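You operate a simulated robot arm through the tools that you are given. There is no shell and no other tool. Be economical: measure what you need, move in short steps, check, and stop when the job is done.

The job below is to be done with a simulated two-armed robot. You get a single attempt, and the scene is never put back.

## Task
Pick up the wedge box from the sill bench with one hand, pass it to the other hand and put it on the second shelf from the bottom of the stick rack. Set down upright: wedge box.
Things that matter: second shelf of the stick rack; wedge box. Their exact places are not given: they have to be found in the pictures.

It is judged by the outcome, as a careful person would: the job done as asked, and still so three seconds after it is handed in. It fails if anything else is knocked over, pushed out of place, dropped, spilled or broken.

## Robot
Two 7-joint arms with two-finger parallel grippers on one trunk, on a base that drives. Base frame: it is fixed to the floor where the robot stands at the start and does not move with it; the origin is under the middle of the robot, x ahead of it, y to its left, z up; the surface under the hand at the start is at about z = 800. Lengths are in mm, angles in rad, forces in N, time in s.
The left shoulder is at the start at [20, 113, 1172], the right one opposite. With the tool pointing down near the work surface each hand reaches from about 220 to 600 mm from the robot's upright axis, wherever it stands, measured 20 degrees to its own side. Places, roughly: second shelf of the stick rack [1800, 3200, 600]. Payload 1.57 kg a hand.
The TCP of each hand is the grasp point between the finger pads, 30 mm short of the fingertips. In the tool frame z runs along the fingers and y along their closing line. Largest opening 80 mm; finger width 17, thickness 12; the body of the gripper, 40 by 82 mm, starts 80 mm behind the TCP.
Orientation is that of the tool frame in the base frame, as a unit quaternion [x, y, z, w]. With the fingers straight down and closing along the base's y, the tool's x points along the base's -x, its y along +y and its z along -z.

## Interface
- The arms move only by the tool jog_arm. It takes "left_rows", "right_rows" or both (then of equal length, played together; a hand with none holds still); each is a list of rows, each a list of 6 numbers: the shift along the base's x, y, z in units of 250 mm (1.0 is 250 mm), then the turn, a rotation vector about the base's x, y, z in units of 180 degrees (1.0 is 180 degrees). In form: [[dx, dy, dz, rx, ry, rz], ...]. A call has 1 to 20 rows; each row is the pose to reach, as a shift and turn from the pose commanded when the call began. "left_gripper" and "right_gripper" are, for a hand that has rows, the gripper command, from -1 (fully open) to 1 (shut), values between in proportion, set as the call begins (left out, the last holds). A call with a number of a shift or a turn outside -1 to 1 is refused whole. Each row takes 0.2 s and may step no farther than 50 mm and 0.15 rad from the row before; otherwise, or with a gripper value out of range, the whole call is refused. A pose out of reach is approached as far as the arm can. The call stops where the force on the tool passes 40 N (or 10 N more than at its start, if that is more) or the arm is blocked; 0.2 s more then pass. The fingers move at their own pace (about 45 mm/s each) and stop on an object; they squeeze with about 24 N. The grip force told is the motor's: it shows also when the fingers shut on nothing. Time passes only in rows, and 0.2 s behind the last, so rows that repeat a pose let the fingers close. It gives the time, the measured TCP pose, the force on the tool (base axes), the opening and the grip force at its end, in the units of the frame above (readings bear some noise), with the torque about the TCP (base axes, N m) and any sound that the robot's microphone picked up.
- Cameras (640 x 400 px; columns grow to the right, rows downward): "scene" is now at [102.1, 3.9, 1308.4]; the picture's right is [0.01, -1.00, 0.00], its down [-0.61, -0.01, -0.79] and it looks along [0.79, 0.01, -0.61] (base axes); focal length 268 px, centre (320, 200). "left" rides on the left gripper at [72, 7, -122] in its tool frame; the picture's right is [-0.09, 1.00, 0.00], its down [-0.84, -0.08, -0.54] and it looks along [-0.54, -0.05, 0.84] (tool axes); focal length 238 px, centre (320, 200). "right" rides on the right gripper at [72, -7, -122] in its tool frame; the picture's right is [0.09, 1.00, 0.00], its down [-0.84, 0.08, -0.54] and it looks along [-0.54, 0.05, 0.84] (tool axes); focal length 238 px, centre (320, 200).
- camera(camera): a new picture of that camera. No time passes.
- slide_trunk(by): slides the trunk up (or, below 0, down) by that many mm; the arms and the scene camera ride with it, the base frame stays. It gives what a move gives, with no picture.
- base_move(legs): drives the robot by 1 to 6 legs, each [ahead, left, turn to the left] in mm, mm and rad, along the robot's own axes; the way and the turn of a leg run together, so that a leg with both is an arc; at most 1500 mm and 3.142 rad a leg. The arms and the cameras ride along, it lands a little off, and it stops where it bumps. It gives what a move gives.
- pan_tilt(pan, tilt): turns the head with the scene camera to pan (to the left, within 1.396 rad either way) and tilt (down, from -0.506 to 1.204), counted from straight ahead of the robot. It gives what a move gives.
- point_at(camera, pixels): for up to 12 pixels [column, row] of the newest picture of that camera ("zoom" is the newest enlarged one), the place [x, y, z] in the base frame of the surface seen there, good to about 3 mm, but the place of the scene camera against the robot may be out by one fixed shift of up to 25 mm in any direction. No time passes.
- close_up(camera, box): a new picture of the part [left, top, right, bottom] of that camera's present view, enlarged. No time passes.
- finish_job(): hands the job in; it is judged then, once.

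Work in short steps. Measure before you move; look again where a grasp or a placing could have gone wrong, and mend it. You have 80 turns and 78 pictures in all, those below and enlarged ones among them. Open the grippers and draw the arms clear of the work before you hand the job in, unless the task says otherwise; then end with one line.

The tools are called after "Request:" as name(argument=value, ...) on one line, values as JSON. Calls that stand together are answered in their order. jog_arm: Moves the arms, as the interface text tells. Its arguments: {"type":"object","properties":{"left_rows":{"type":"array","items":{"type":"array","items":{"type":"number"}}},"left_gripper":{"type":"number"},"right_rows":{"type":"array","items":{"type":"array","items":{"type":"number"}}},"right_gripper":{"type":"number"}},"required":[]} The other tools are called the same way: slide_trunk (by) slides the trunk up or down; base_move (legs) drives the base; pan_tilt (pan, tilt) turns the head that bears the scene camera; camera (camera) takes a picture; point_at (camera, pixels) gives the place of the surface under pixels of a picture; close_up (camera, box) takes an enlarged picture of a part of a camera's view; finish_job () hands the job in.

At the start:

```text
time_s: 0.0
left_tool_pos: [407.0, 220.2, 1038.7]
left_tcp_rot: [0.0, 1.0, 0.0, 0.0]
left_contact_force: [-0.8, 0.2, -0.4]
left_wrist_torque: [-0.01, 0.0, 0.0]
left_opening: 80.1
left_grasp_force: 0.0
right_tool_pos: [424.9, -206.9, 1013.7]
right_tcp_rot: [0.001, 1.0, 0.0, 0.0]
right_contact_force: [0.0, -0.1, -0.3]
right_wrist_torque: [-0.02, 0.03, 0.03]
right_opening: 80.2
right_grasp_force: 0.1
trunk travel left (down, up): [-225.0, 345.0]
robot x, y, heading: [5.5, -4.9, 0.001]
head pan, tilt: [0.01, 0.654]
```

scene: 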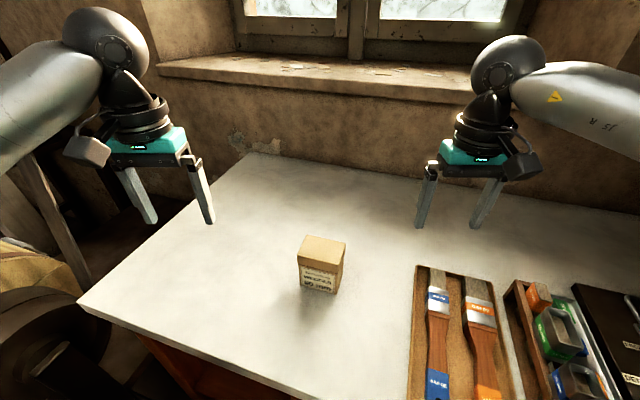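
right: 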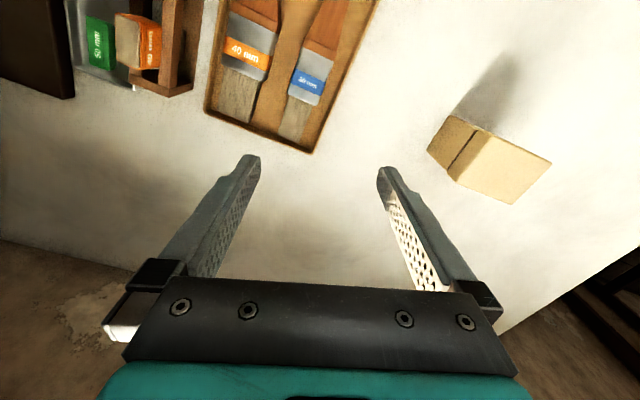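
left: 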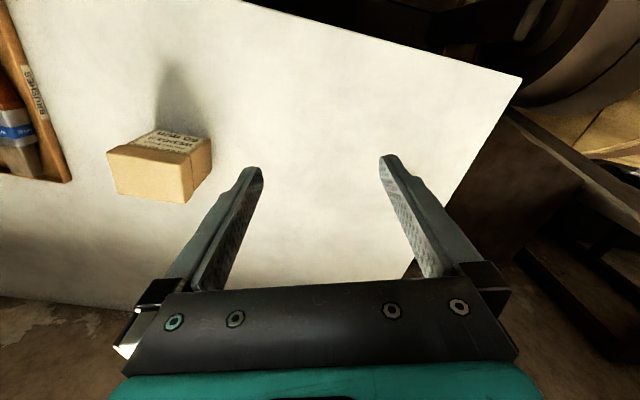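

The box sits near (321,265) in the scene picture. I'll enlarge it and measure it from the scene and left wrist cameras.

Request:
close_up(camera="scene", box=[270, 215, 380, 305])

Request:
point_at(camera="scene", pixels=[[307, 237], [344, 243], [300, 256], [337, 265], [303, 285], [335, 291], [322, 252], [250, 270]])

Request:
point_at(camera="left", pixels=[[109, 153], [182, 162], [209, 140], [150, 133], [115, 190], [185, 200], [209, 172], [155, 147], [300, 200]])

Request:
point_at(camera="right", pixels=[[452, 118], [480, 130], [548, 163], [512, 200], [458, 178], [430, 148], [500, 165], [330, 220]])

```text
4.44 times, centred on (325, 260) of scene
```

zoom: 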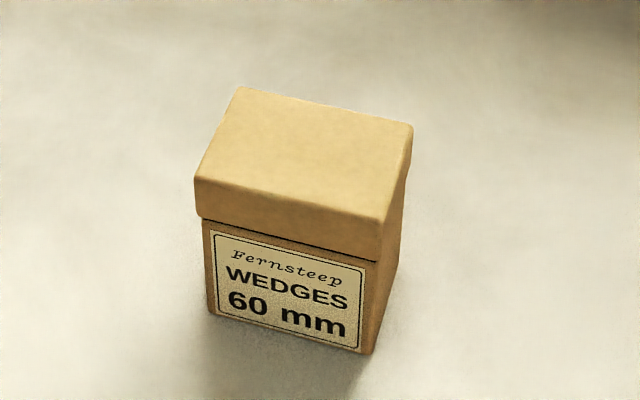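

```text
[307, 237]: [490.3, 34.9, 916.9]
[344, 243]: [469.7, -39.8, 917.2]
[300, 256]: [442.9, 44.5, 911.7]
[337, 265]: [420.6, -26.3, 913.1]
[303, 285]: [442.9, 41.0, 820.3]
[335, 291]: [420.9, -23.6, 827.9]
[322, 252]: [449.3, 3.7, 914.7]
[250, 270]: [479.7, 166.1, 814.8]
```

```text
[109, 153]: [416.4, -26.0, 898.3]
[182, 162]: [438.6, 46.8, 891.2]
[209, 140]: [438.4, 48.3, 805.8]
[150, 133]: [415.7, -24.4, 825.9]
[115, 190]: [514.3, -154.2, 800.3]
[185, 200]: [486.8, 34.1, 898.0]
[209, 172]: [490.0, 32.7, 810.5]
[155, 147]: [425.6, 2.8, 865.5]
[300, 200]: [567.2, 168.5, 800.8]
```

```text
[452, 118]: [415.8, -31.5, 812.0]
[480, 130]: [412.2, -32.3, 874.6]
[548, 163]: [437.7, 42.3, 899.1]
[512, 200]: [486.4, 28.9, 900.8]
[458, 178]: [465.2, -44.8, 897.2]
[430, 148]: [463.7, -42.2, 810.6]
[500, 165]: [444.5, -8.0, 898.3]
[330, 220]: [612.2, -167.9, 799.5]
```

The wrist cameras agree: the box top is at z≈900, centre about (451,1), 75 x 52 x 100 mm, with its long axis ~0.3 rad off y. Before choosing grips I'll look toward the rack.

Request:
pan_tilt(pan=1.06, tilt=0.2)

Request:
camera(camera="scene")

```text
time_s: 1.3
left_tool_pos: [406.8, 219.7, 1040.0]
left_tcp_rot: [0.001, 1.0, 0.0, -0.001]
left_contact_force: [-1.1, 0.0, 0.0]
left_wrist_torque: [0.01, 0.01, 0.01]
left_opening: 80.0
left_grasp_force: 0.1
right_tool_pos: [427.1, -205.7, 1013.9]
right_tcp_rot: [0.0, 1.0, 0.0, 0.0]
right_contact_force: [-0.6, -0.1, 0.2]
right_wrist_torque: [0.03, 0.03, -0.02]
right_opening: 79.8
right_grasp_force: 0.1
trunk travel left (down, up): [-225.0, 345.0]
robot x, y, heading: [2.1, 1.0, -0.003]
head pan, tilt: [1.059, 0.201]
```

```text
73 pictures are left
```

scene: 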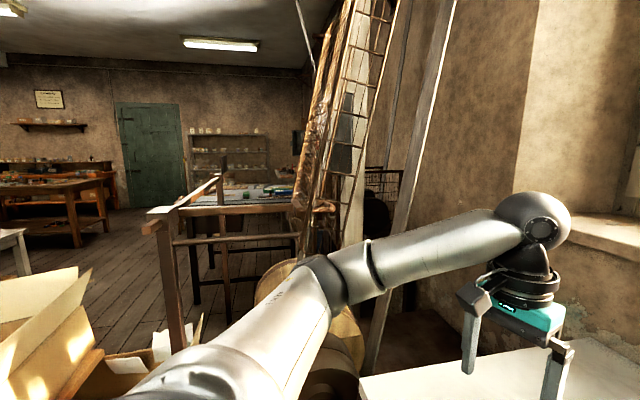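

The rack direction is near the picture centre, behind a ladder-like object. I'll enlarge it and measure.

Request:
close_up(camera="scene", box=[140, 60, 420, 340])

Request:
point_at(camera="scene", pixels=[[155, 215], [218, 182], [300, 200], [325, 200], [350, 200], [380, 180], [375, 215], [280, 190], [225, 140], [265, 170], [230, 265], [20, 270]])

```text
1.43 times, centred on (280, 200) of scene
```

zoom: 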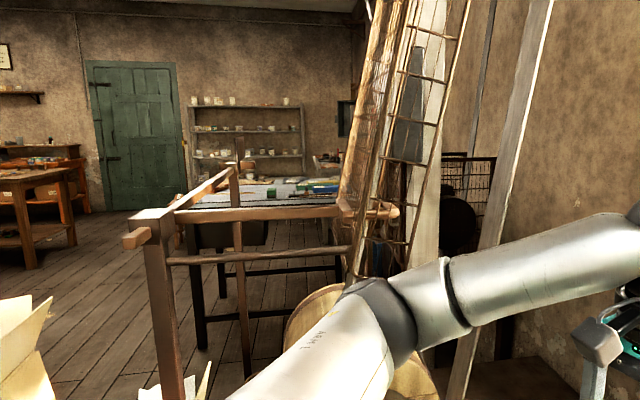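

```text
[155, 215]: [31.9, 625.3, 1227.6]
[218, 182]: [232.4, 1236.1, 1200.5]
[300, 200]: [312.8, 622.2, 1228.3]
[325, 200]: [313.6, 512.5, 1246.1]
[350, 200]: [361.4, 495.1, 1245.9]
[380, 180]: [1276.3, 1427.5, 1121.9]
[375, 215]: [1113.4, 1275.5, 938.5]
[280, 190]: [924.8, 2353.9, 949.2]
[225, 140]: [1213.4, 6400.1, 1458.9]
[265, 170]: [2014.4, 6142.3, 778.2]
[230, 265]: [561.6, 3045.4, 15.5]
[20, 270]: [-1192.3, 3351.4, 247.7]
```

The rack isn't visible from here, so I'll find it after the pick. The right hand will pick top-down across the 52 mm side: turn +1.27 rad and hover above the box at (451,1).

Request:
jog_arm(right_rows=[[0.01, 0.083, 0, 0, 0, 0.0404], [0.02, 0.166, 0, 0, 0, 0.0808], [0.03, 0.249, 0, 0, 0, 0.1212], [0.04, 0.332, 0, 0, 0, 0.1616], [0.05, 0.415, 0, 0, 0, 0.202], [0.06, 0.498, 0, 0, 0, 0.2424], [0.07, 0.581, 0, 0, 0, 0.2828], [0.08, 0.664, 0, 0, 0, 0.3232], [0.09, 0.747, 0, 0, 0, 0.3636], [0.1, 0.828, 0, 0, 0, 0.404], [0.1, 0.828, -0.1, 0, 0, 0.404], [0.1, 0.828, -0.2, 0, 0, 0.404]], right_gripper=-1)

Request:
camera(camera="right")

```text
time_s: 3.9
left_tool_pos: [406.1, 222.0, 1037.8]
left_tcp_rot: [0.0, 1.0, -0.002, 0.0]
left_contact_force: [0.2, 0.3, 0.4]
left_wrist_torque: [-0.03, 0.03, 0.01]
left_opening: 79.9
left_grasp_force: 0.1
right_tool_pos: [395.4, 39.3, 1066.3]
right_tcp_rot: [-0.568, 0.823, 0.005, 0.002]
right_contact_force: [0.6, 0.4, 0.2]
right_wrist_torque: [-0.04, 0.03, 0.01]
right_opening: 79.9
right_grasp_force: 0.0
right hand out of reach, approached as far as the arm can: row 8, 9, 10, 11, 12
trunk travel left (down, up): [-225.0, 345.0]
robot x, y, heading: [-2.1, -0.5, 0.003]
head pan, tilt: [1.059, 0.201]
```

```text
71 pictures are left
```

right: 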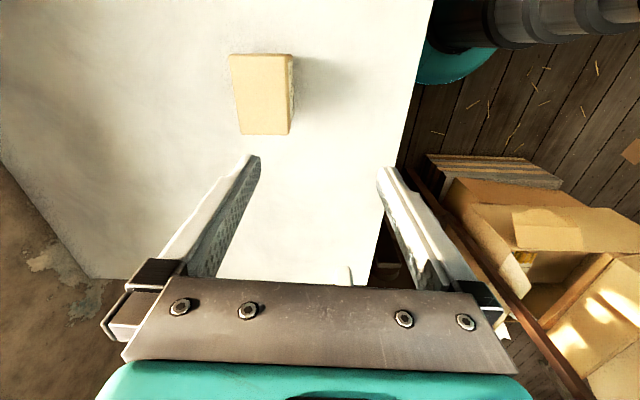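

The right hand could not reach with that wrist turn: it stopped at (395,39,1066), and the box stands untouched at (262,90) in its view. I'll return the right hand and pick with the left, whose mirrored turn (+1.27 rad) should fit better.

Request:
jog_arm(right_rows=[[0, -0.083, 0.02, 0, 0, -0.0404], [0, -0.166, 0.04, 0, 0, -0.0808], [0, -0.249, 0.06, 0, 0, -0.1212], [0, -0.332, 0.08, 0, 0, -0.1616], [0, -0.415, 0.1, 0, 0, -0.202], [0, -0.498, 0.12, 0, 0, -0.2424], [0, -0.581, 0.14, 0, 0, -0.2828], [0, -0.664, 0.16, 0, 0, -0.3232], [0, -0.747, 0.18, 0, 0, -0.3636], [0, -0.828, 0.2, 0, 0, -0.404], [0, -0.95, 0.2, 0, 0, -0.404]])

```text
time_s: 6.3
left_tool_pos: [406.6, 219.6, 1039.8]
left_tcp_rot: [-0.001, 1.0, 0.0, 0.0]
left_contact_force: [-0.3, -0.3, 0.1]
left_wrist_torque: [0.02, -0.01, 0.01]
left_opening: 80.1
left_grasp_force: 0.0
right_tool_pos: [390.7, -205.0, 1119.8]
right_tcp_rot: [0.03, 1.0, 0.003, 0.006]
right_contact_force: [-0.1, -0.4, -0.8]
right_wrist_torque: [-0.03, 0.03, 0.01]
right_opening: 80.0
right_grasp_force: 0.0
trunk travel left (down, up): [-225.0, 345.0]
robot x, y, heading: [-1.9, 4.4, 0.001]
head pan, tilt: [1.059, 0.201]
```

The right hand is back at (391,-205,1120). Now the left hand moves over the box with a +1.27 rad turn.

Request:
jog_arm(left_rows=[[0.018, -0.088, 0, 0, 0, 0.0404], [0.036, -0.176, 0, 0, 0, 0.0808], [0.053, -0.263, 0, 0, 0, 0.1212], [0.071, -0.351, 0, 0, 0, 0.1616], [0.089, -0.439, 0, 0, 0, 0.202], [0.107, -0.527, 0, 0, 0, 0.2424], [0.125, -0.615, 0, 0, 0, 0.2828], [0.142, -0.702, 0, 0, 0, 0.3232], [0.16, -0.79, 0, 0, 0, 0.3636], [0.178, -0.878, 0, 0, 0, 0.404], [0.178, -0.878, -0.15, 0, 0, 0.404], [0.178, -0.878, -0.3, 0, 0, 0.404]], left_gripper=-1)

Request:
camera(camera="left")

```text
time_s: 8.9
left_tool_pos: [449.9, 3.4, 965.7]
left_tcp_rot: [-0.592, 0.806, 0.0, 0.0]
left_contact_force: [0.7, 0.2, -0.1]
left_wrist_torque: [0.0, -0.02, 0.0]
left_opening: 79.8
left_grasp_force: 0.1
right_tool_pos: [389.8, -205.0, 1119.8]
right_tcp_rot: [0.031, 1.0, 0.003, 0.006]
right_contact_force: [-0.2, -0.3, 0.7]
right_wrist_torque: [0.0, -0.02, 0.02]
right_opening: 80.1
right_grasp_force: 0.1
trunk travel left (down, up): [-225.0, 345.0]
robot x, y, heading: [0.3, -0.8, -0.002]
head pan, tilt: [1.059, 0.201]
```

```text
70 pictures are left
```

left: 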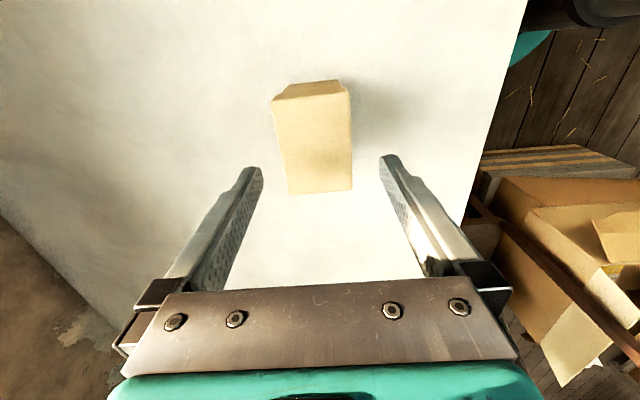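

The left hand reached (450,3,966), and the box lies between the finger lines at (315,140). I'll recheck the top corners from here.

Request:
point_at(camera="left", pixels=[[277, 103], [346, 97], [291, 190], [349, 186], [315, 145], [320, 190], [284, 150], [348, 145]])

```text
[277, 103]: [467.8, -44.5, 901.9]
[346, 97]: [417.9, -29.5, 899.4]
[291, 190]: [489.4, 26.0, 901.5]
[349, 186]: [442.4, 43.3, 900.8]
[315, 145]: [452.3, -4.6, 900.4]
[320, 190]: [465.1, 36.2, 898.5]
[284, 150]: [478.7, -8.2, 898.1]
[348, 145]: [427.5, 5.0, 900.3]
```

Box centre is about (453,0). I'll descend to z≈877 and close, leaving the lower part free for the other hand.

Request:
jog_arm(left_rows=[[0.012, -0.008, -0.12, 0, 0, 0], [0.012, -0.008, -0.24, 0, 0, 0], [0.012, -0.008, -0.355, 0, 0, 0]])

Request:
jog_arm(left_rows=[[0, 0, 0, 0, 0, 0], [0, 0, 0, 0, 0, 0], [0, 0, 0, 0, 0, 0], [0, 0, 0, 0, 0, 0]], left_gripper=1)

Request:
camera(camera="left")

```text
time_s: 9.7
left_tool_pos: [455.0, -1.1, 877.8]
left_tcp_rot: [-0.593, 0.805, -0.001, 0.0]
left_contact_force: [-1.3, -0.4, 0.0]
left_wrist_torque: [-0.01, 0.0, -0.01]
left_opening: 79.9
left_grasp_force: 0.1
right_tool_pos: [390.9, -204.7, 1121.0]
right_tcp_rot: [0.029, 1.0, 0.002, 0.006]
right_contact_force: [0.2, -0.2, 0.0]
right_wrist_torque: [0.0, 0.02, -0.01]
right_opening: 79.7
right_grasp_force: 0.0
trunk travel left (down, up): [-225.0, 345.0]
robot x, y, heading: [-0.6, 3.8, -0.001]
head pan, tilt: [1.059, 0.201]
```

```text
time_s: 10.7
left_tool_pos: [454.7, -0.4, 876.8]
left_tcp_rot: [-0.593, 0.805, 0.0, 0.0]
left_contact_force: [-0.2, 0.2, -0.6]
left_wrist_torque: [-0.05, -0.01, 0.0]
left_opening: 59.7
left_grasp_force: 23.8
right_tool_pos: [390.8, -203.9, 1119.8]
right_tcp_rot: [0.031, 0.999, 0.003, 0.007]
right_contact_force: [-0.2, 0.3, 0.3]
right_wrist_torque: [0.03, 0.02, -0.03]
right_opening: 79.6
right_grasp_force: 0.0
trunk travel left (down, up): [-225.0, 345.0]
robot x, y, heading: [1.2, 2.7, -0.002]
head pan, tilt: [1.059, 0.201]
```

```text
69 pictures are left
```

left: 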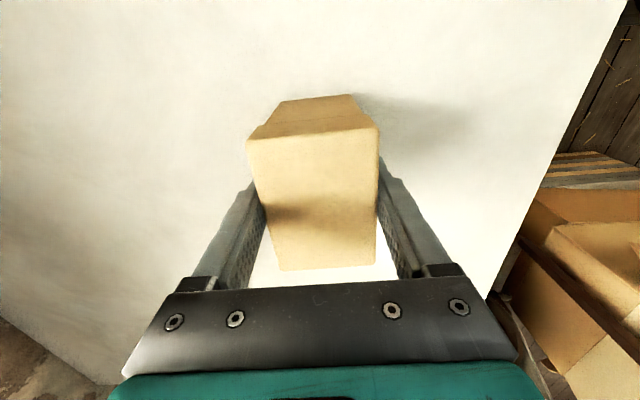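

The fingers stopped at 59.7 mm with 24 N. I'll lift 60 mm first and check that the whole box comes up.

Request:
jog_arm(left_rows=[[0, 0, 0.06, 0, 0, 0], [0, 0, 0.12, 0, 0, 0], [0, 0, 0.18, 0, 0, 0], [0, 0, 0.24, 0, 0, 0]])

Request:
pan_tilt(pan=0, tilt=0.6)

Request:
camera(camera="scene")

```text
time_s: 11.7
left_tool_pos: [452.5, -0.3, 937.4]
left_tcp_rot: [-0.593, 0.805, -0.001, -0.001]
left_contact_force: [0.0, 0.1, -1.9]
left_wrist_torque: [0.01, 0.0, 0.02]
left_opening: 59.7
left_grasp_force: 23.8
right_tool_pos: [390.8, -203.6, 1120.2]
right_tcp_rot: [0.03, 1.0, 0.003, 0.007]
right_contact_force: [0.1, -0.1, -0.5]
right_wrist_torque: [0.01, 0.0, -0.02]
right_opening: 80.0
right_grasp_force: 0.0
trunk travel left (down, up): [-225.0, 345.0]
robot x, y, heading: [1.7, 1.2, 0.001]
head pan, tilt: [1.059, 0.201]
```

```text
time_s: 13.0
left_tool_pos: [453.7, -0.7, 937.0]
left_tcp_rot: [-0.593, 0.805, 0.001, 0.0]
left_contact_force: [0.7, 0.5, -1.7]
left_wrist_torque: [0.0, 0.02, 0.02]
left_opening: 59.9
left_grasp_force: 24.3
right_tool_pos: [390.9, -204.8, 1119.7]
right_tcp_rot: [0.03, 1.0, 0.002, 0.006]
right_contact_force: [0.4, 0.7, -0.1]
right_wrist_torque: [0.02, -0.02, -0.02]
right_opening: 80.2
right_grasp_force: 0.0
trunk travel left (down, up): [-225.0, 345.0]
robot x, y, heading: [0.2, -1.1, -0.001]
head pan, tilt: [0.0, 0.6]
```

```text
68 pictures are left
```

scene: 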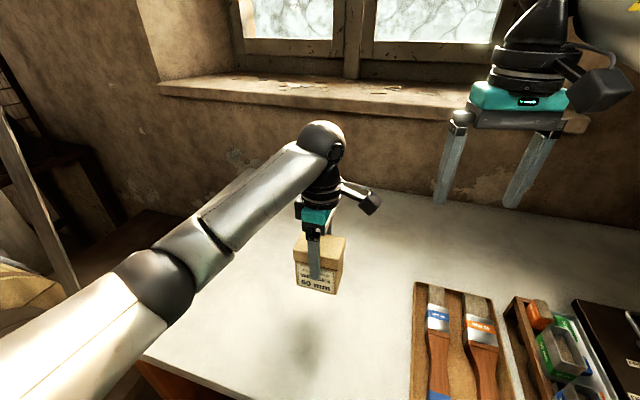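

The whole box is up (about 0.2 kg, label and bottom visible at (318,265)). I'll raise it further to (500,0,1050) and turn it so its long axis points 45° left of ahead, ready for the right hand.

Request:
jog_arm(left_rows=[[0.024, 0, 0.056, 0, 0, -0.0193], [0.048, 0, 0.112, 0, 0, -0.0386], [0.07, 0, 0.17, 0, 0, -0.0578], [0.095, 0, 0.226, 0, 0, -0.0771], [0.119, 0, 0.282, 0, 0, -0.0964], [0.142, 0, 0.338, 0, 0, -0.1156], [0.166, 0, 0.394, 0, 0, -0.135], [0.19, 0, 0.452, 0, 0, -0.1542]])

```text
time_s: 14.8
left_tool_pos: [501.7, 0.4, 1048.9]
left_tcp_rot: [-0.381, 0.924, 0.0, 0.0]
left_contact_force: [0.4, 0.6, -0.8]
left_wrist_torque: [0.0, 0.0, 0.0]
left_opening: 59.9
left_grasp_force: 23.8
right_tool_pos: [390.3, -205.0, 1120.6]
right_tcp_rot: [0.029, 1.0, 0.003, 0.006]
right_contact_force: [0.2, -1.7, -0.2]
right_wrist_torque: [-0.03, 0.0, 0.01]
right_opening: 80.2
right_grasp_force: 0.2
trunk travel left (down, up): [-225.0, 345.0]
robot x, y, heading: [-0.3, -1.2, 0.002]
head pan, tilt: [0.0, 0.6]
```

The left hand holds the box at (502,0,1049). Now I turn the right hand to point 45° left and 30° down, still well clear of the box.

Request:
jog_arm(right_rows=[[0, 0.01, 0, 0.0131, -0.0316, 0.0226], [0, 0.02, 0, 0.0261, -0.0631, 0.0453], [0, 0.03, 0, 0.0392, -0.0947, 0.0679], [0, 0.04, 0, 0.0523, -0.1262, 0.0905], [0, 0.05, 0, 0.0654, -0.1578, 0.1132], [0, 0.06, 0, 0.0784, -0.1893, 0.1358], [0, 0.07, 0, 0.0915, -0.2209, 0.1584], [0, 0.08, 0, 0.1046, -0.2524, 0.181], [0, 0.09, 0, 0.1176, -0.284, 0.2037], [0, 0.1, 0, 0.1307, -0.3155, 0.2263]])

Request:
camera(camera="scene")

Request:
camera(camera="right")

```text
time_s: 17.0
left_tool_pos: [500.3, 0.6, 1048.2]
left_tcp_rot: [-0.382, 0.924, 0.0, 0.0]
left_contact_force: [0.3, 0.7, -2.9]
left_wrist_torque: [-0.03, -0.06, 0.02]
left_opening: 59.7
left_grasp_force: 23.6
right_tool_pos: [387.3, -177.5, 1113.8]
right_tcp_rot: [-0.289, 0.821, 0.2, 0.45]
right_contact_force: [-0.6, -0.5, -0.1]
right_wrist_torque: [-0.02, -0.03, -0.02]
right_opening: 80.0
right_grasp_force: 0.1
right hand out of reach, approached as far as the arm can: row 10
trunk travel left (down, up): [-225.0, 345.0]
robot x, y, heading: [1.8, 0.1, 0.0]
head pan, tilt: [0.0, 0.6]
```

```text
67 pictures are left
```

scene: 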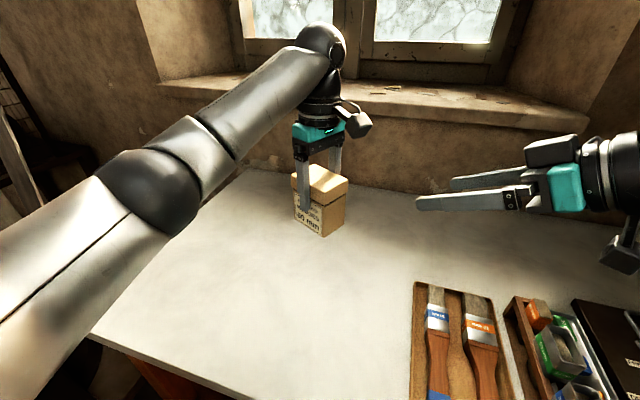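

```text
66 pictures are left
```

right: 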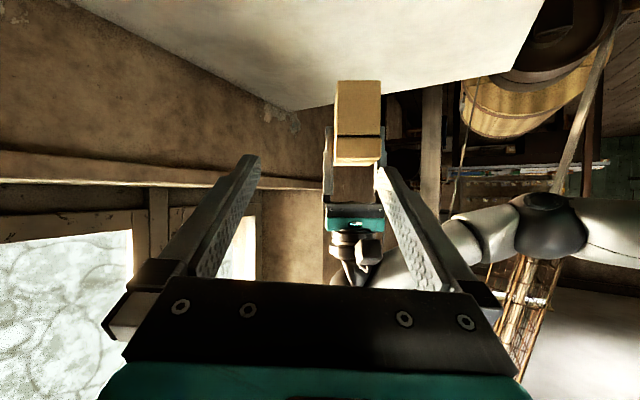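

The right hand now points (0.62,0.59,-0.52) with a slight roll of 0.08 rad. I'll correct the roll and move to a pre-grasp point 110 mm short of the box.

Request:
jog_arm(right_rows=[[0.031, 0.098, -0.05, -0.004, -0.004, 0.003], [0.062, 0.196, -0.1, -0.008, -0.008, 0.006], [0.093, 0.294, -0.15, -0.012, -0.012, 0.01], [0.124, 0.392, -0.205, -0.016, -0.015, 0.013]])

Request:
camera(camera="right")

```text
time_s: 18.0
left_tool_pos: [501.7, 0.4, 1047.2]
left_tcp_rot: [-0.383, 0.924, 0.0, 0.0]
left_contact_force: [-0.6, -0.1, -2.3]
left_wrist_torque: [0.03, 0.01, -0.01]
left_opening: 59.8
left_grasp_force: 24.4
right_tool_pos: [418.0, -76.6, 1061.0]
right_tcp_rot: [-0.32, 0.811, 0.181, 0.455]
right_contact_force: [0.5, -1.4, 0.6]
right_wrist_torque: [0.01, 0.03, 0.0]
right_opening: 80.1
right_grasp_force: 0.0
trunk travel left (down, up): [-225.0, 345.0]
robot x, y, heading: [-0.4, 0.9, -0.003]
head pan, tilt: [0.0, 0.6]
```

```text
65 pictures are left
```

right: 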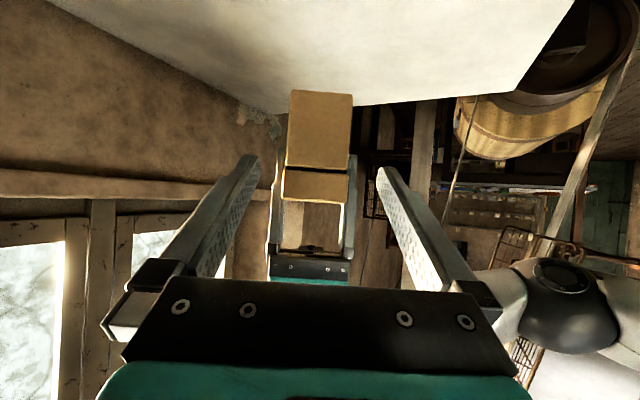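

Pre-grasp reached; the box's near face is at (320,130) in the inverted right view. I'll measure its corners.

Request:
point_at(camera="right", pixels=[[295, 96], [348, 100], [290, 160], [345, 165], [320, 130], [284, 195], [345, 198], [315, 185]])

```text
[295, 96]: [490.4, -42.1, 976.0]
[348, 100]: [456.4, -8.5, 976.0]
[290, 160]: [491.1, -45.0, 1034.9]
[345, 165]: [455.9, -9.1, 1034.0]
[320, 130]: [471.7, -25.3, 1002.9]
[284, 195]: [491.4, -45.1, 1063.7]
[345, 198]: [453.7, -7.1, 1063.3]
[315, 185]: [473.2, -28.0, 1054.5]
```

Near face centre is (473,-26) with the bottom at z≈972. I'll slide in to TCP (487,-12,1004), so the right fingers stay below the left fingertips.

Request:
jog_arm(right_rows=[[0.055, 0.052, -0.046, 0, 0, 0.004], [0.11, 0.104, -0.092, 0, 0, 0.008], [0.165, 0.156, -0.138, 0, 0, 0.0127], [0.22, 0.207, -0.183, 0, 0, 0.0127], [0.276, 0.258, -0.228, 0, 0, 0.0127]])

Request:
camera(camera="right")

Request:
close_up(camera="scene", box=[240, 80, 460, 260])

```text
time_s: 19.2
left_tool_pos: [501.2, 1.2, 1047.2]
left_tcp_rot: [-0.382, 0.924, -0.001, 0.0]
left_contact_force: [0.3, -0.4, -1.7]
left_wrist_torque: [0.01, 0.02, 0.01]
left_opening: 59.8
left_grasp_force: 23.7
right_tool_pos: [487.8, -13.1, 1002.8]
right_tcp_rot: [-0.337, 0.804, 0.192, 0.451]
right_contact_force: [-0.7, -0.4, -0.2]
right_wrist_torque: [0.01, 0.03, -0.03]
right_opening: 80.2
right_grasp_force: 0.0
trunk travel left (down, up): [-225.0, 345.0]
robot x, y, heading: [4.2, 3.4, 0.0]
head pan, tilt: [0.0, 0.6]
```

```text
64 pictures are left
```

right: 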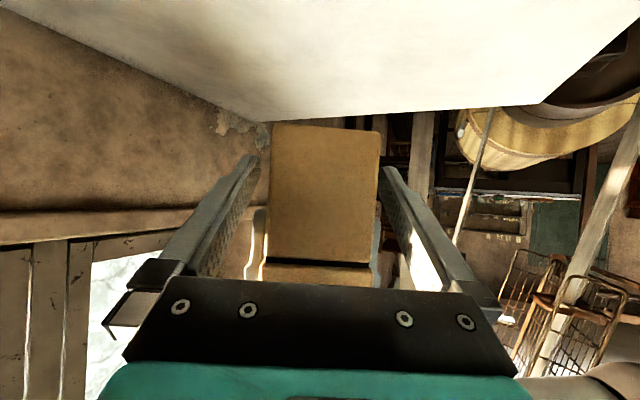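

```text
2.22 times, centred on (350, 170) of scene
```

zoom: 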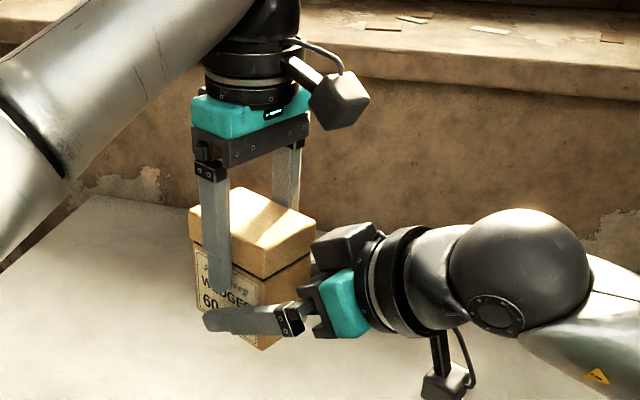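

The right fingers straddle the lower box below the left fingertips. Closing the right gripper.

Request:
jog_arm(right_rows=[[0, 0, 0, 0, 0, 0], [0, 0, 0, 0, 0, 0], [0, 0, 0, 0, 0, 0], [0, 0, 0, 0, 0, 0]], right_gripper=1)

Request:
close_up(camera="scene", box=[240, 80, 460, 260])

```text
time_s: 20.2
left_tool_pos: [501.3, 0.5, 1048.1]
left_tcp_rot: [-0.383, 0.924, 0.0, -0.001]
left_contact_force: [2.0, -4.0, -2.2]
left_wrist_torque: [0.18, 0.24, 0.73]
left_opening: 59.9
left_grasp_force: 23.7
right_tool_pos: [487.1, -13.9, 1002.6]
right_tcp_rot: [-0.337, 0.804, 0.192, 0.45]
right_contact_force: [-1.6, 3.9, 0.8]
right_wrist_torque: [-0.39, -0.35, -0.64]
right_opening: 59.8
right_grasp_force: 23.9
trunk travel left (down, up): [-225.0, 345.0]
robot x, y, heading: [-0.5, 5.0, -0.001]
head pan, tilt: [0.0, 0.6]
```

```text
2.22 times, centred on (350, 170) of scene
```

zoom: 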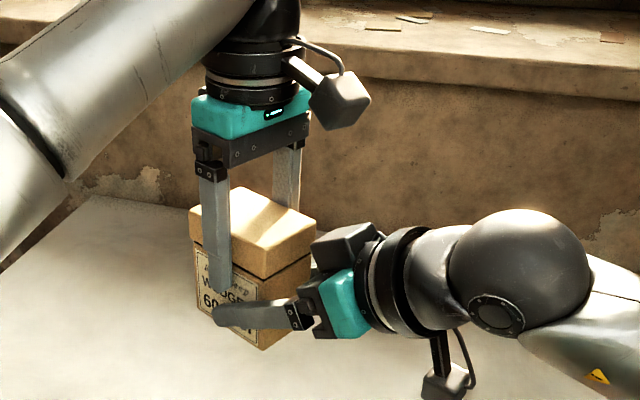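

The right hand grips at 59.8 mm with 24 N. I'll open the left and lift it straight up, clear of the box.

Request:
jog_arm(left_rows=[[0, 0, 0, 0, 0, 0], [0, 0, 0, 0, 0, 0], [0, 0, 0, 0, 0, 0]], left_gripper=-1)

Request:
jog_arm(left_rows=[[0, 0, 0.1, 0, 0, 0], [0, 0, 0.2, 0, 0, 0], [0, 0, 0.3, 0, 0, 0], [0, 0, 0.4, 0, 0, 0], [0, 0, 0.48, 0, 0, 0]])

Request:
camera(camera="scene")

```text
time_s: 21.0
left_tool_pos: [501.8, 1.1, 1047.3]
left_tcp_rot: [-0.383, 0.924, 0.0, 0.0]
left_contact_force: [0.7, 0.5, -0.3]
left_wrist_torque: [-0.03, 0.03, -0.06]
left_opening: 80.1
left_grasp_force: 0.2
right_tool_pos: [486.6, -13.6, 1003.5]
right_tcp_rot: [-0.336, 0.804, 0.192, 0.452]
right_contact_force: [0.5, -0.2, 0.0]
right_wrist_torque: [-0.03, 0.05, 0.02]
right_opening: 59.9
right_grasp_force: 24.3
trunk travel left (down, up): [-225.0, 345.0]
robot x, y, heading: [-0.4, 1.8, 0.005]
head pan, tilt: [0.0, 0.6]
```

```text
time_s: 22.2
left_tool_pos: [502.9, -1.8, 1168.8]
left_tcp_rot: [-0.382, 0.924, -0.001, -0.001]
left_contact_force: [-0.1, 0.3, 0.3]
left_wrist_torque: [0.0, 0.01, 0.02]
left_opening: 80.0
left_grasp_force: 0.0
right_tool_pos: [487.5, -15.2, 1002.4]
right_tcp_rot: [-0.336, 0.804, 0.191, 0.451]
right_contact_force: [0.6, -0.7, 0.6]
right_wrist_torque: [-0.03, 0.07, -0.02]
right_opening: 59.9
right_grasp_force: 24.5
trunk travel left (down, up): [-225.0, 345.0]
robot x, y, heading: [-3.6, -1.6, -0.004]
head pan, tilt: [0.0, 0.6]
```

```text
61 pictures are left
```

scene: 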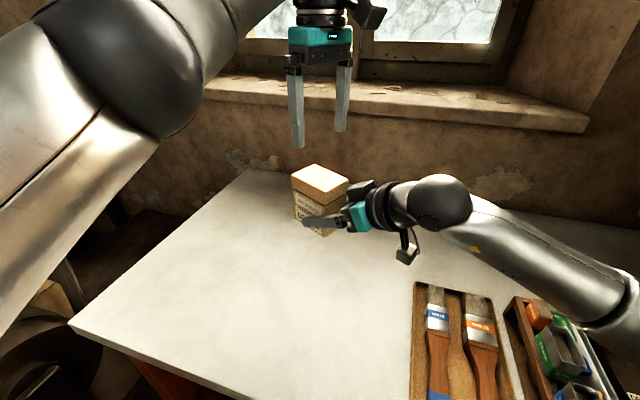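

Handover done: the box is held upright by the right hand alone. Now I bring both arms to travel poses: right pointing straight ahead, left back to its side.

Request:
jog_arm(left_rows=[[-0.05, 0.1, 0, 0, 0, -0.031], [-0.1, 0.2, 0, 0, 0, -0.062], [-0.15, 0.3, -0.03, 0, 0, -0.094], [-0.2, 0.4, -0.06, 0, 0, -0.125], [-0.25, 0.5, -0.1, 0, 0, -0.156], [-0.3, 0.6, -0.13, 0, 0, -0.187], [-0.35, 0.7, -0.16, 0, 0, -0.22], [-0.4, 0.8, -0.2, 0, 0, -0.25]], right_rows=[[-0.03, -0.07, 0.02, 0, 0, -0.03], [-0.06, -0.14, 0.04, 0, 0, -0.06], [-0.09, -0.2, 0.06, 0, 0, -0.09], [-0.12, -0.27, 0.08, 0, 0, -0.12], [-0.15, -0.34, 0.1, 0, 0, -0.15], [-0.18, -0.4, 0.12, 0, 0, -0.18], [-0.21, -0.47, 0.14, 0, 0, -0.21], [-0.23, -0.54, 0.15, 0, 0, -0.242]])

Request:
pan_tilt(pan=1.39, tilt=0.45)

Request:
camera(camera="scene")

```text
time_s: 24.0
left_tool_pos: [400.1, 199.7, 1119.8]
left_tcp_rot: [0.002, 1.0, 0.0, 0.0]
left_contact_force: [0.3, 0.2, 0.3]
left_wrist_torque: [0.03, 0.01, 0.0]
left_opening: 80.1
left_grasp_force: 0.0
right_tool_pos: [431.0, -150.2, 1041.8]
right_tcp_rot: [-0.014, 0.871, 0.011, 0.491]
right_contact_force: [0.1, -0.6, -2.3]
right_wrist_torque: [-0.01, 0.05, -0.02]
right_opening: 59.9
right_grasp_force: 24.0
trunk travel left (down, up): [-225.0, 345.0]
robot x, y, heading: [-0.6, 0.5, 0.003]
head pan, tilt: [0.0, 0.6]
```

```text
time_s: 25.5
left_tool_pos: [402.0, 198.3, 1119.0]
left_tcp_rot: [0.0, 1.0, -0.001, 0.0]
left_contact_force: [0.5, -0.3, -0.5]
left_wrist_torque: [0.02, 0.0, -0.02]
left_opening: 80.0
left_grasp_force: 0.0
right_tool_pos: [431.9, -149.6, 1041.1]
right_tcp_rot: [-0.014, 0.871, 0.011, 0.491]
right_contact_force: [0.3, -0.1, -2.4]
right_wrist_torque: [0.03, 0.04, -0.01]
right_opening: 60.1
right_grasp_force: 23.7
trunk travel left (down, up): [-225.0, 345.0]
robot x, y, heading: [0.1, 0.6, -0.004]
head pan, tilt: [1.389, 0.45]
```

```text
60 pictures are left
```

scene: 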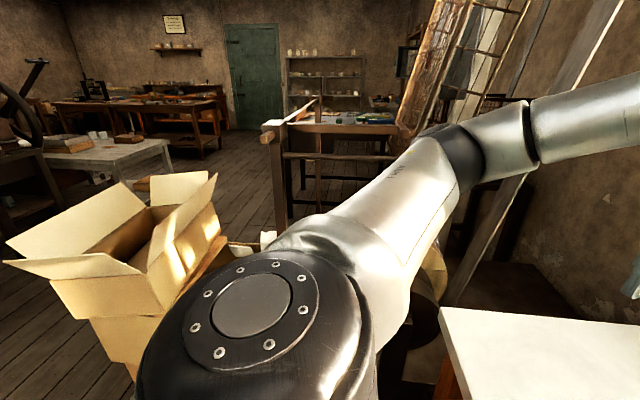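

A cardboard box, a wooden post and a table lie to the left. I'll measure these obstacles and the clear floor.

Request:
point_at(camera="scene", pixels=[[50, 285], [205, 180], [125, 345], [268, 135], [280, 215], [318, 105], [230, 210], [240, 160], [330, 135], [300, 185], [395, 120], [160, 150]])

Request:
point_at(camera="scene", pixels=[[280, 85], [323, 75], [362, 85], [325, 100], [480, 60], [530, 180], [450, 290], [445, 312], [435, 275], [380, 170], [350, 175], [180, 185]])

```text
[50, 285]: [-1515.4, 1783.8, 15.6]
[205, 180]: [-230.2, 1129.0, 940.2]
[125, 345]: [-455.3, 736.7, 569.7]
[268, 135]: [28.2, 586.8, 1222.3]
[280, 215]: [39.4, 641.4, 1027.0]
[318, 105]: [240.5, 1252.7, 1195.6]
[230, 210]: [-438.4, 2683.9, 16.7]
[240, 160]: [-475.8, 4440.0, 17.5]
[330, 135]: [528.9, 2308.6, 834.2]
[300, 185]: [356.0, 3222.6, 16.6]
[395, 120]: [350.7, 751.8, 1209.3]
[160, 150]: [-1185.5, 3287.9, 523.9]
```

```text
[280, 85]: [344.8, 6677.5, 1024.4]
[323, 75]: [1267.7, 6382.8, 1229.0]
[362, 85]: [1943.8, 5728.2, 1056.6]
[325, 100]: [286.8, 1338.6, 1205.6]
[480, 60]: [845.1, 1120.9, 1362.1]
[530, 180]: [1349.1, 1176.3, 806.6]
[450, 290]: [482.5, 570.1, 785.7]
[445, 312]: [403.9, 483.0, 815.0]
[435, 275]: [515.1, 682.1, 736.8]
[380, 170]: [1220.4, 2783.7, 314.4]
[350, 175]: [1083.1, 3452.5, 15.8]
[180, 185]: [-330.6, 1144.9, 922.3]
```

The frame (x 28–350, y 590–1340) and cardboard stack (x -500…-200, y 740–1150) block the way left, so I must back out and go around. First I look at the right rear side.

Request:
pan_tilt(pan=-1.39, tilt=0.45)

Request:
camera(camera="scene")

Request:
point_at(camera="scene", pixels=[[600, 300], [600, 200], [600, 120], [500, 300], [500, 200], [500, 150], [400, 150], [400, 200], [630, 150], [560, 150], [450, 180], [620, 390]])

```text
time_s: 28.0
left_tool_pos: [400.6, 197.0, 1119.3]
left_tcp_rot: [0.0, 1.0, 0.0, 0.0]
left_contact_force: [-0.3, 0.4, 0.2]
left_wrist_torque: [0.01, 0.01, -0.05]
left_opening: 80.3
left_grasp_force: 0.1
right_tool_pos: [431.3, -150.1, 1041.9]
right_tcp_rot: [-0.014, 0.871, 0.01, 0.49]
right_contact_force: [-1.5, -0.5, -2.3]
right_wrist_torque: [-0.03, 0.04, -0.01]
right_opening: 59.6
right_grasp_force: 23.7
trunk travel left (down, up): [-225.0, 345.0]
robot x, y, heading: [-1.6, 5.5, -0.004]
head pan, tilt: [-1.389, 0.45]
```

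```text
59 pictures are left
```

scene: 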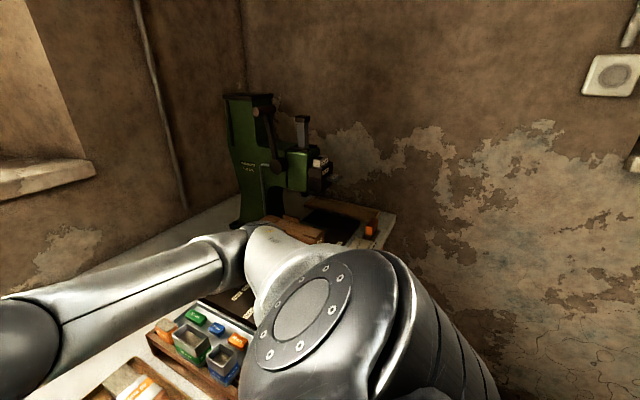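

```text
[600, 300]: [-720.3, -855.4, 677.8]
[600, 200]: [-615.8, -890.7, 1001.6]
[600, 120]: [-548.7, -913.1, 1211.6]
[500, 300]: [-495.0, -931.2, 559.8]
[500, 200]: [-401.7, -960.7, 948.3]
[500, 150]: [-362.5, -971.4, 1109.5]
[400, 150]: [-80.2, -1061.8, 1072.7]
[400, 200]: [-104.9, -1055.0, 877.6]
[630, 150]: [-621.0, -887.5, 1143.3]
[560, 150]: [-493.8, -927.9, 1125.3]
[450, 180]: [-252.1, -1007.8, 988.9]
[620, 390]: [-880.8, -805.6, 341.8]
```

Right side has only the wall (y≈-1000 slanting to -855 at x=-720). I'll back out 700 mm with a small shift right, away from the frame on the left.

Request:
base_move(legs=[[-300, -100, 0], [-400, 0, 0]])

Request:
pan_tilt(pan=1.3, tilt=0.45)

Request:
camera(camera="scene")

```text
time_s: 32.2
left_tool_pos: [-295.6, 95.2, 1120.0]
left_tcp_rot: [0.007, 1.0, 0.0, 0.001]
left_contact_force: [0.3, 0.8, 0.2]
left_wrist_torque: [-0.01, -0.05, 0.02]
left_opening: 80.2
left_grasp_force: 0.0
right_tool_pos: [-271.0, -253.8, 1042.4]
right_tcp_rot: [-0.008, 0.872, 0.007, 0.49]
right_contact_force: [0.0, 0.5, -1.1]
right_wrist_torque: [0.05, 0.07, 0.0]
right_opening: 59.6
right_grasp_force: 24.0
trunk travel left (down, up): [-225.0, 345.0]
robot x, y, heading: [-699.3, -96.7, -0.017]
head pan, tilt: [-1.389, 0.45]
```

```text
time_s: 34.6
left_tool_pos: [-295.7, 95.4, 1119.0]
left_tcp_rot: [0.008, 1.0, 0.001, -0.001]
left_contact_force: [-0.3, -1.0, -0.6]
left_wrist_torque: [0.05, -0.02, 0.03]
left_opening: 79.8
left_grasp_force: 0.1
right_tool_pos: [-270.4, -253.7, 1041.9]
right_tcp_rot: [-0.007, 0.872, 0.006, 0.49]
right_contact_force: [-1.3, 0.5, -1.0]
right_wrist_torque: [0.04, 0.02, 0.02]
right_opening: 59.8
right_grasp_force: 23.9
trunk travel left (down, up): [-225.0, 345.0]
robot x, y, heading: [-696.5, -99.5, -0.019]
head pan, tilt: [1.3, 0.45]
```

```text
58 pictures are left
```

scene: 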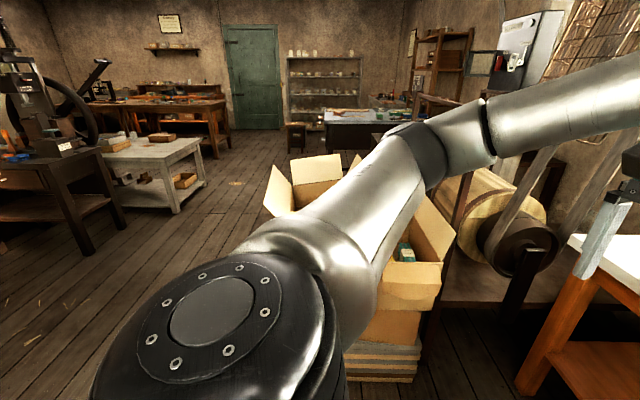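

Now a wooden rack is visible near (440,70), on the right-hand wall. I'll enlarge there and measure obstacles and floor.

Request:
close_up(camera="scene", box=[360, 0, 560, 140])

Request:
point_at(camera="scene", pixels=[[417, 60], [470, 35], [440, 42], [440, 68], [430, 100], [520, 60], [360, 115], [345, 130], [300, 140], [270, 210], [250, 130], [240, 180]])

Request:
point_at(camera="scene", pixels=[[190, 140], [200, 190], [180, 210], [110, 155], [80, 250], [40, 130], [300, 185], [270, 150], [370, 370], [440, 230], [230, 215], [120, 280]])

```text
2.86 times, centred on (460, 70) of scene
```

zoom: 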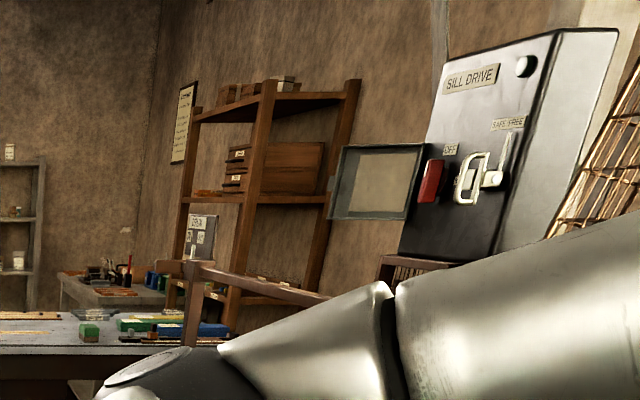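

```text
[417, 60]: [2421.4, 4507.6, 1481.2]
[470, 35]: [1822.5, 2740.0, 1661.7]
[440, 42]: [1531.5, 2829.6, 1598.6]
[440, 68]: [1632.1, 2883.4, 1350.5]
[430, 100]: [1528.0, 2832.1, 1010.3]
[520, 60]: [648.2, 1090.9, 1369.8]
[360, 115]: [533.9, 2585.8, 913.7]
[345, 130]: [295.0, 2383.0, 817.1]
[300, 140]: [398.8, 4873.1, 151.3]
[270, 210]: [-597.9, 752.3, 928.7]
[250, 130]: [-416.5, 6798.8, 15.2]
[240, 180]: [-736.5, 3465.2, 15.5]
```

```text
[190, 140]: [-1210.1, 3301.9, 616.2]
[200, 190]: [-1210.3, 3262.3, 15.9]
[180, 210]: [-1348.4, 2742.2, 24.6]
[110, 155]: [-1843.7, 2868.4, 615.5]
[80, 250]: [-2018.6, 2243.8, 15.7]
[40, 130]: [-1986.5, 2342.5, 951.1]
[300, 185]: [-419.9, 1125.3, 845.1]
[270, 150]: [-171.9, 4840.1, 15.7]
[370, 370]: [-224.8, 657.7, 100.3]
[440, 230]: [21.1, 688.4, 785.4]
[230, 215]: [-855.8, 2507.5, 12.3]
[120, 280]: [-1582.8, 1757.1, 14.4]
```

The rack stands around (1530–1850, 2740–3500), approachable from its far-left side, past the cardboard and the table. I'll back a little more and turn left 90° in the clear floor.

Request:
base_move(legs=[[-350, 100, 0], [0, 0, 1.58]])

Request:
pan_tilt(pan=-0.4, tilt=0.35)

Request:
camera(camera="scene")

```text
time_s: 40.7
left_tool_pos: [-1234.8, 409.0, 1118.6]
left_tcp_rot: [-0.699, 0.715, 0.0, 0.0]
left_contact_force: [0.0, 0.1, -0.9]
left_wrist_torque: [-0.04, 0.0, -0.03]
left_opening: 79.9
left_grasp_force: 0.1
right_tool_pos: [-886.8, 432.4, 1041.0]
right_tcp_rot: [0.62, -0.613, -0.35, -0.343]
right_contact_force: [-0.6, 0.3, -1.2]
right_wrist_torque: [-0.05, -0.03, -0.01]
right_opening: 59.9
right_grasp_force: 24.1
trunk travel left (down, up): [-225.0, 345.0]
robot x, y, heading: [-1048.9, 2.6, 1.547]
head pan, tilt: [1.3, 0.45]
```

```text
time_s: 42.4
left_tool_pos: [-1235.0, 408.6, 1119.8]
left_tcp_rot: [-0.699, 0.715, 0.001, 0.0]
left_contact_force: [0.1, 0.4, 0.2]
left_wrist_torque: [-0.02, -0.03, -0.01]
left_opening: 80.3
left_grasp_force: 0.1
right_tool_pos: [-885.8, 433.3, 1042.4]
right_tcp_rot: [0.62, -0.612, -0.351, -0.342]
right_contact_force: [1.3, 0.4, -2.3]
right_wrist_torque: [-0.05, 0.0, -0.02]
right_opening: 59.8
right_grasp_force: 23.8
trunk travel left (down, up): [-225.0, 345.0]
robot x, y, heading: [-1044.8, 4.3, 1.55]
head pan, tilt: [-0.4, 0.351]
```

```text
56 pictures are left
```

scene: 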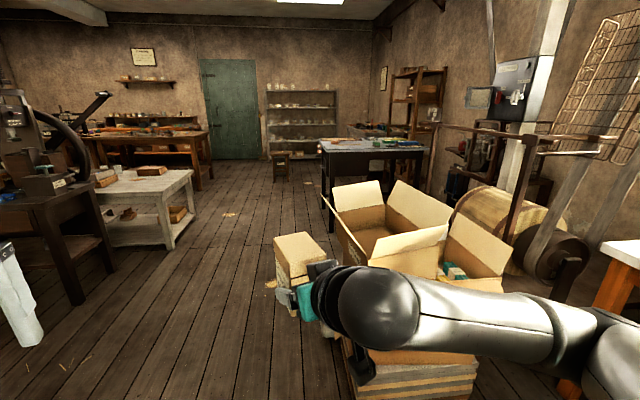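

The aisle ahead is clear; the rack is at (418,105), behind the dark table at (375,150). I'll enlarge and measure.

Request:
close_up(camera="scene", box=[300, 50, 500, 200])

Request:
point_at(camera="scene", pixels=[[322, 143], [424, 153], [330, 153], [385, 137], [328, 190], [425, 180], [320, 220], [280, 160], [290, 200], [395, 72], [445, 70], [412, 100]])

Request:
point_at(camera="scene", pixels=[[343, 188], [390, 185], [445, 255], [340, 215], [440, 130], [520, 190], [170, 175], [190, 200], [230, 240], [270, 330], [415, 115], [435, 95]])

```text
2.67 times, centred on (400, 125) of scene
```

zoom: 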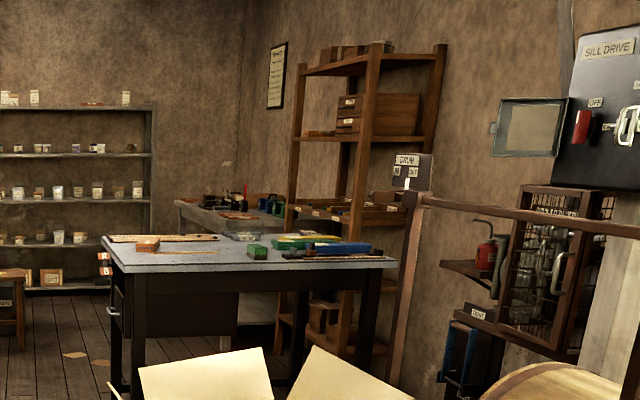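

```text
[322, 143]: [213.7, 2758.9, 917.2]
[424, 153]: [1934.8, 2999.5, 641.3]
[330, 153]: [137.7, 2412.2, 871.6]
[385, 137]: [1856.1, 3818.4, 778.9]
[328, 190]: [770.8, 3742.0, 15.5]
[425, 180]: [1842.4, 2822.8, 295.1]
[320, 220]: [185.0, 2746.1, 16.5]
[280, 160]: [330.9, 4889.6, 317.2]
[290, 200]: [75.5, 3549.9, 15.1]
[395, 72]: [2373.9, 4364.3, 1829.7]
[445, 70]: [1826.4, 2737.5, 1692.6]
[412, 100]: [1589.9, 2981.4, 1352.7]
```

```text
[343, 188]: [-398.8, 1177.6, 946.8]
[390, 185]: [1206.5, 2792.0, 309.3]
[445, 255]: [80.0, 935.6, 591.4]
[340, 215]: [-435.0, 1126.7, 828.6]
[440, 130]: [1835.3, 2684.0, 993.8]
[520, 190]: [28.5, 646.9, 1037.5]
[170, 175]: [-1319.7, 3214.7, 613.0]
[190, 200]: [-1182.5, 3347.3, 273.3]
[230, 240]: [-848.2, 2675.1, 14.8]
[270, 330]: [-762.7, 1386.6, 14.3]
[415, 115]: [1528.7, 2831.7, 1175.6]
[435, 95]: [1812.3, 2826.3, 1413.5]
```

I'll drive up the aisle: straight 1500, then 1500 ahead with 400 to the right, then 450 more, then turn to face the rack (heading ≈ 0).

Request:
base_move(legs=[[1500, 0, 0], [1500, -400, 0], [450, 0, 0], [0, 0, -1.5]])

Request:
pan_tilt(pan=0, tilt=0.4)

Request:
camera(camera="scene")

```text
refused: leg 2 is longer than a leg can be; nothing moved
```

```text
time_s: 43.3
left_tool_pos: [-1234.3, 409.3, 1118.1]
left_tcp_rot: [-0.7, 0.715, 0.0, 0.0]
left_contact_force: [0.5, -0.2, 0.1]
left_wrist_torque: [0.02, 0.01, 0.01]
left_opening: 79.8
left_grasp_force: 0.0
right_tool_pos: [-885.2, 431.1, 1040.7]
right_tcp_rot: [0.62, -0.613, -0.35, -0.343]
right_contact_force: [-0.2, -0.6, -2.0]
right_wrist_torque: [-0.13, -0.02, 0.0]
right_opening: 59.6
right_grasp_force: 23.9
trunk travel left (down, up): [-225.0, 345.0]
robot x, y, heading: [-1044.8, 0.6, 1.548]
head pan, tilt: [0.0, 0.4]
```

```text
54 pictures are left
```

scene: 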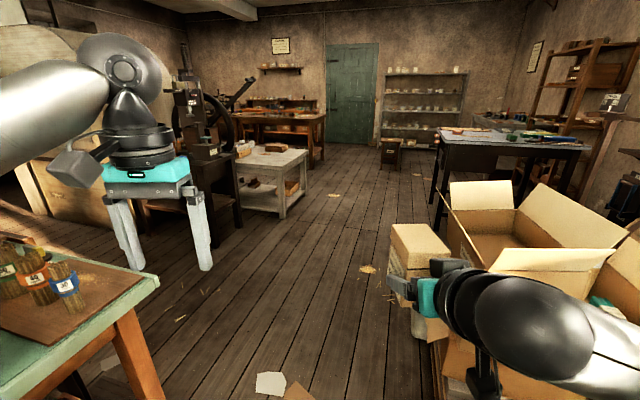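

A second leg was too long, so nothing moved. A table with bottles stands near left at (100,290), so I'll measure it before driving.

Request:
point_at(camera="scene", pixels=[[158, 283], [145, 270], [70, 285], [120, 340], [20, 225], [155, 390], [270, 385], [300, 390], [235, 220], [440, 350], [430, 345], [480, 200]])

```text
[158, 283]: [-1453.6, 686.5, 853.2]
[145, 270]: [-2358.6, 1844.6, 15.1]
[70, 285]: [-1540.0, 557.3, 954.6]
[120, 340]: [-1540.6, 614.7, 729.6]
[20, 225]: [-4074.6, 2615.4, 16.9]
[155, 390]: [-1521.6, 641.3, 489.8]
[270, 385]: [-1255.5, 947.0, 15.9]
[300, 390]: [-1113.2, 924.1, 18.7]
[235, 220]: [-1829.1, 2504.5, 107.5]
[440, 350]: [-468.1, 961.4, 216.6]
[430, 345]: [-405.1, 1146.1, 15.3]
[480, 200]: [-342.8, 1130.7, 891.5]
```

The table edge is at x=-1450 and the cardboard flap at x≈-600, so straight ahead at x≈-1030 is centred. Driving with shorter legs.

Request:
base_move(legs=[[1400, 0, 0], [1350, -420, 0], [700, 0, 0], [0, 0, -1.5]])

Request:
camera(camera="scene")

```text
time_s: 64.0
left_tool_pos: [-95.0, 3676.8, 1120.0]
left_tcp_rot: [-0.032, 0.999, 0.0, 0.001]
left_contact_force: [0.0, -0.1, 0.4]
left_wrist_torque: [-0.02, -0.01, 0.01]
left_opening: 80.2
left_grasp_force: 0.1
right_tool_pos: [-42.1, 3330.2, 1041.8]
right_tcp_rot: [-0.042, 0.871, 0.026, 0.49]
right_contact_force: [0.2, 0.1, -2.6]
right_wrist_torque: [-0.03, 0.06, -0.01]
right_opening: 59.8
right_grasp_force: 24.0
trunk travel left (down, up): [-225.0, 345.0]
robot x, y, heading: [-479.3, 3449.5, 0.07]
head pan, tilt: [0.0, 0.4]
```

```text
53 pictures are left
```

scene: 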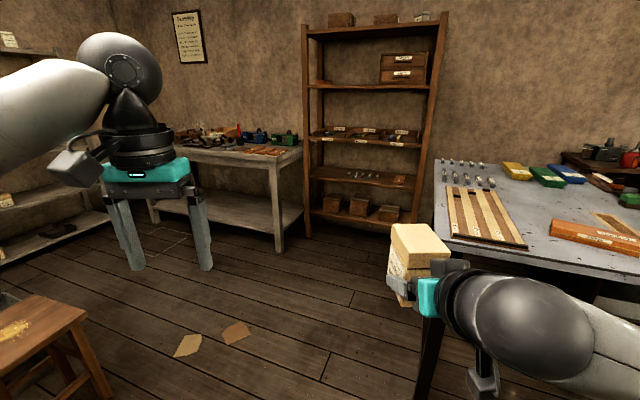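

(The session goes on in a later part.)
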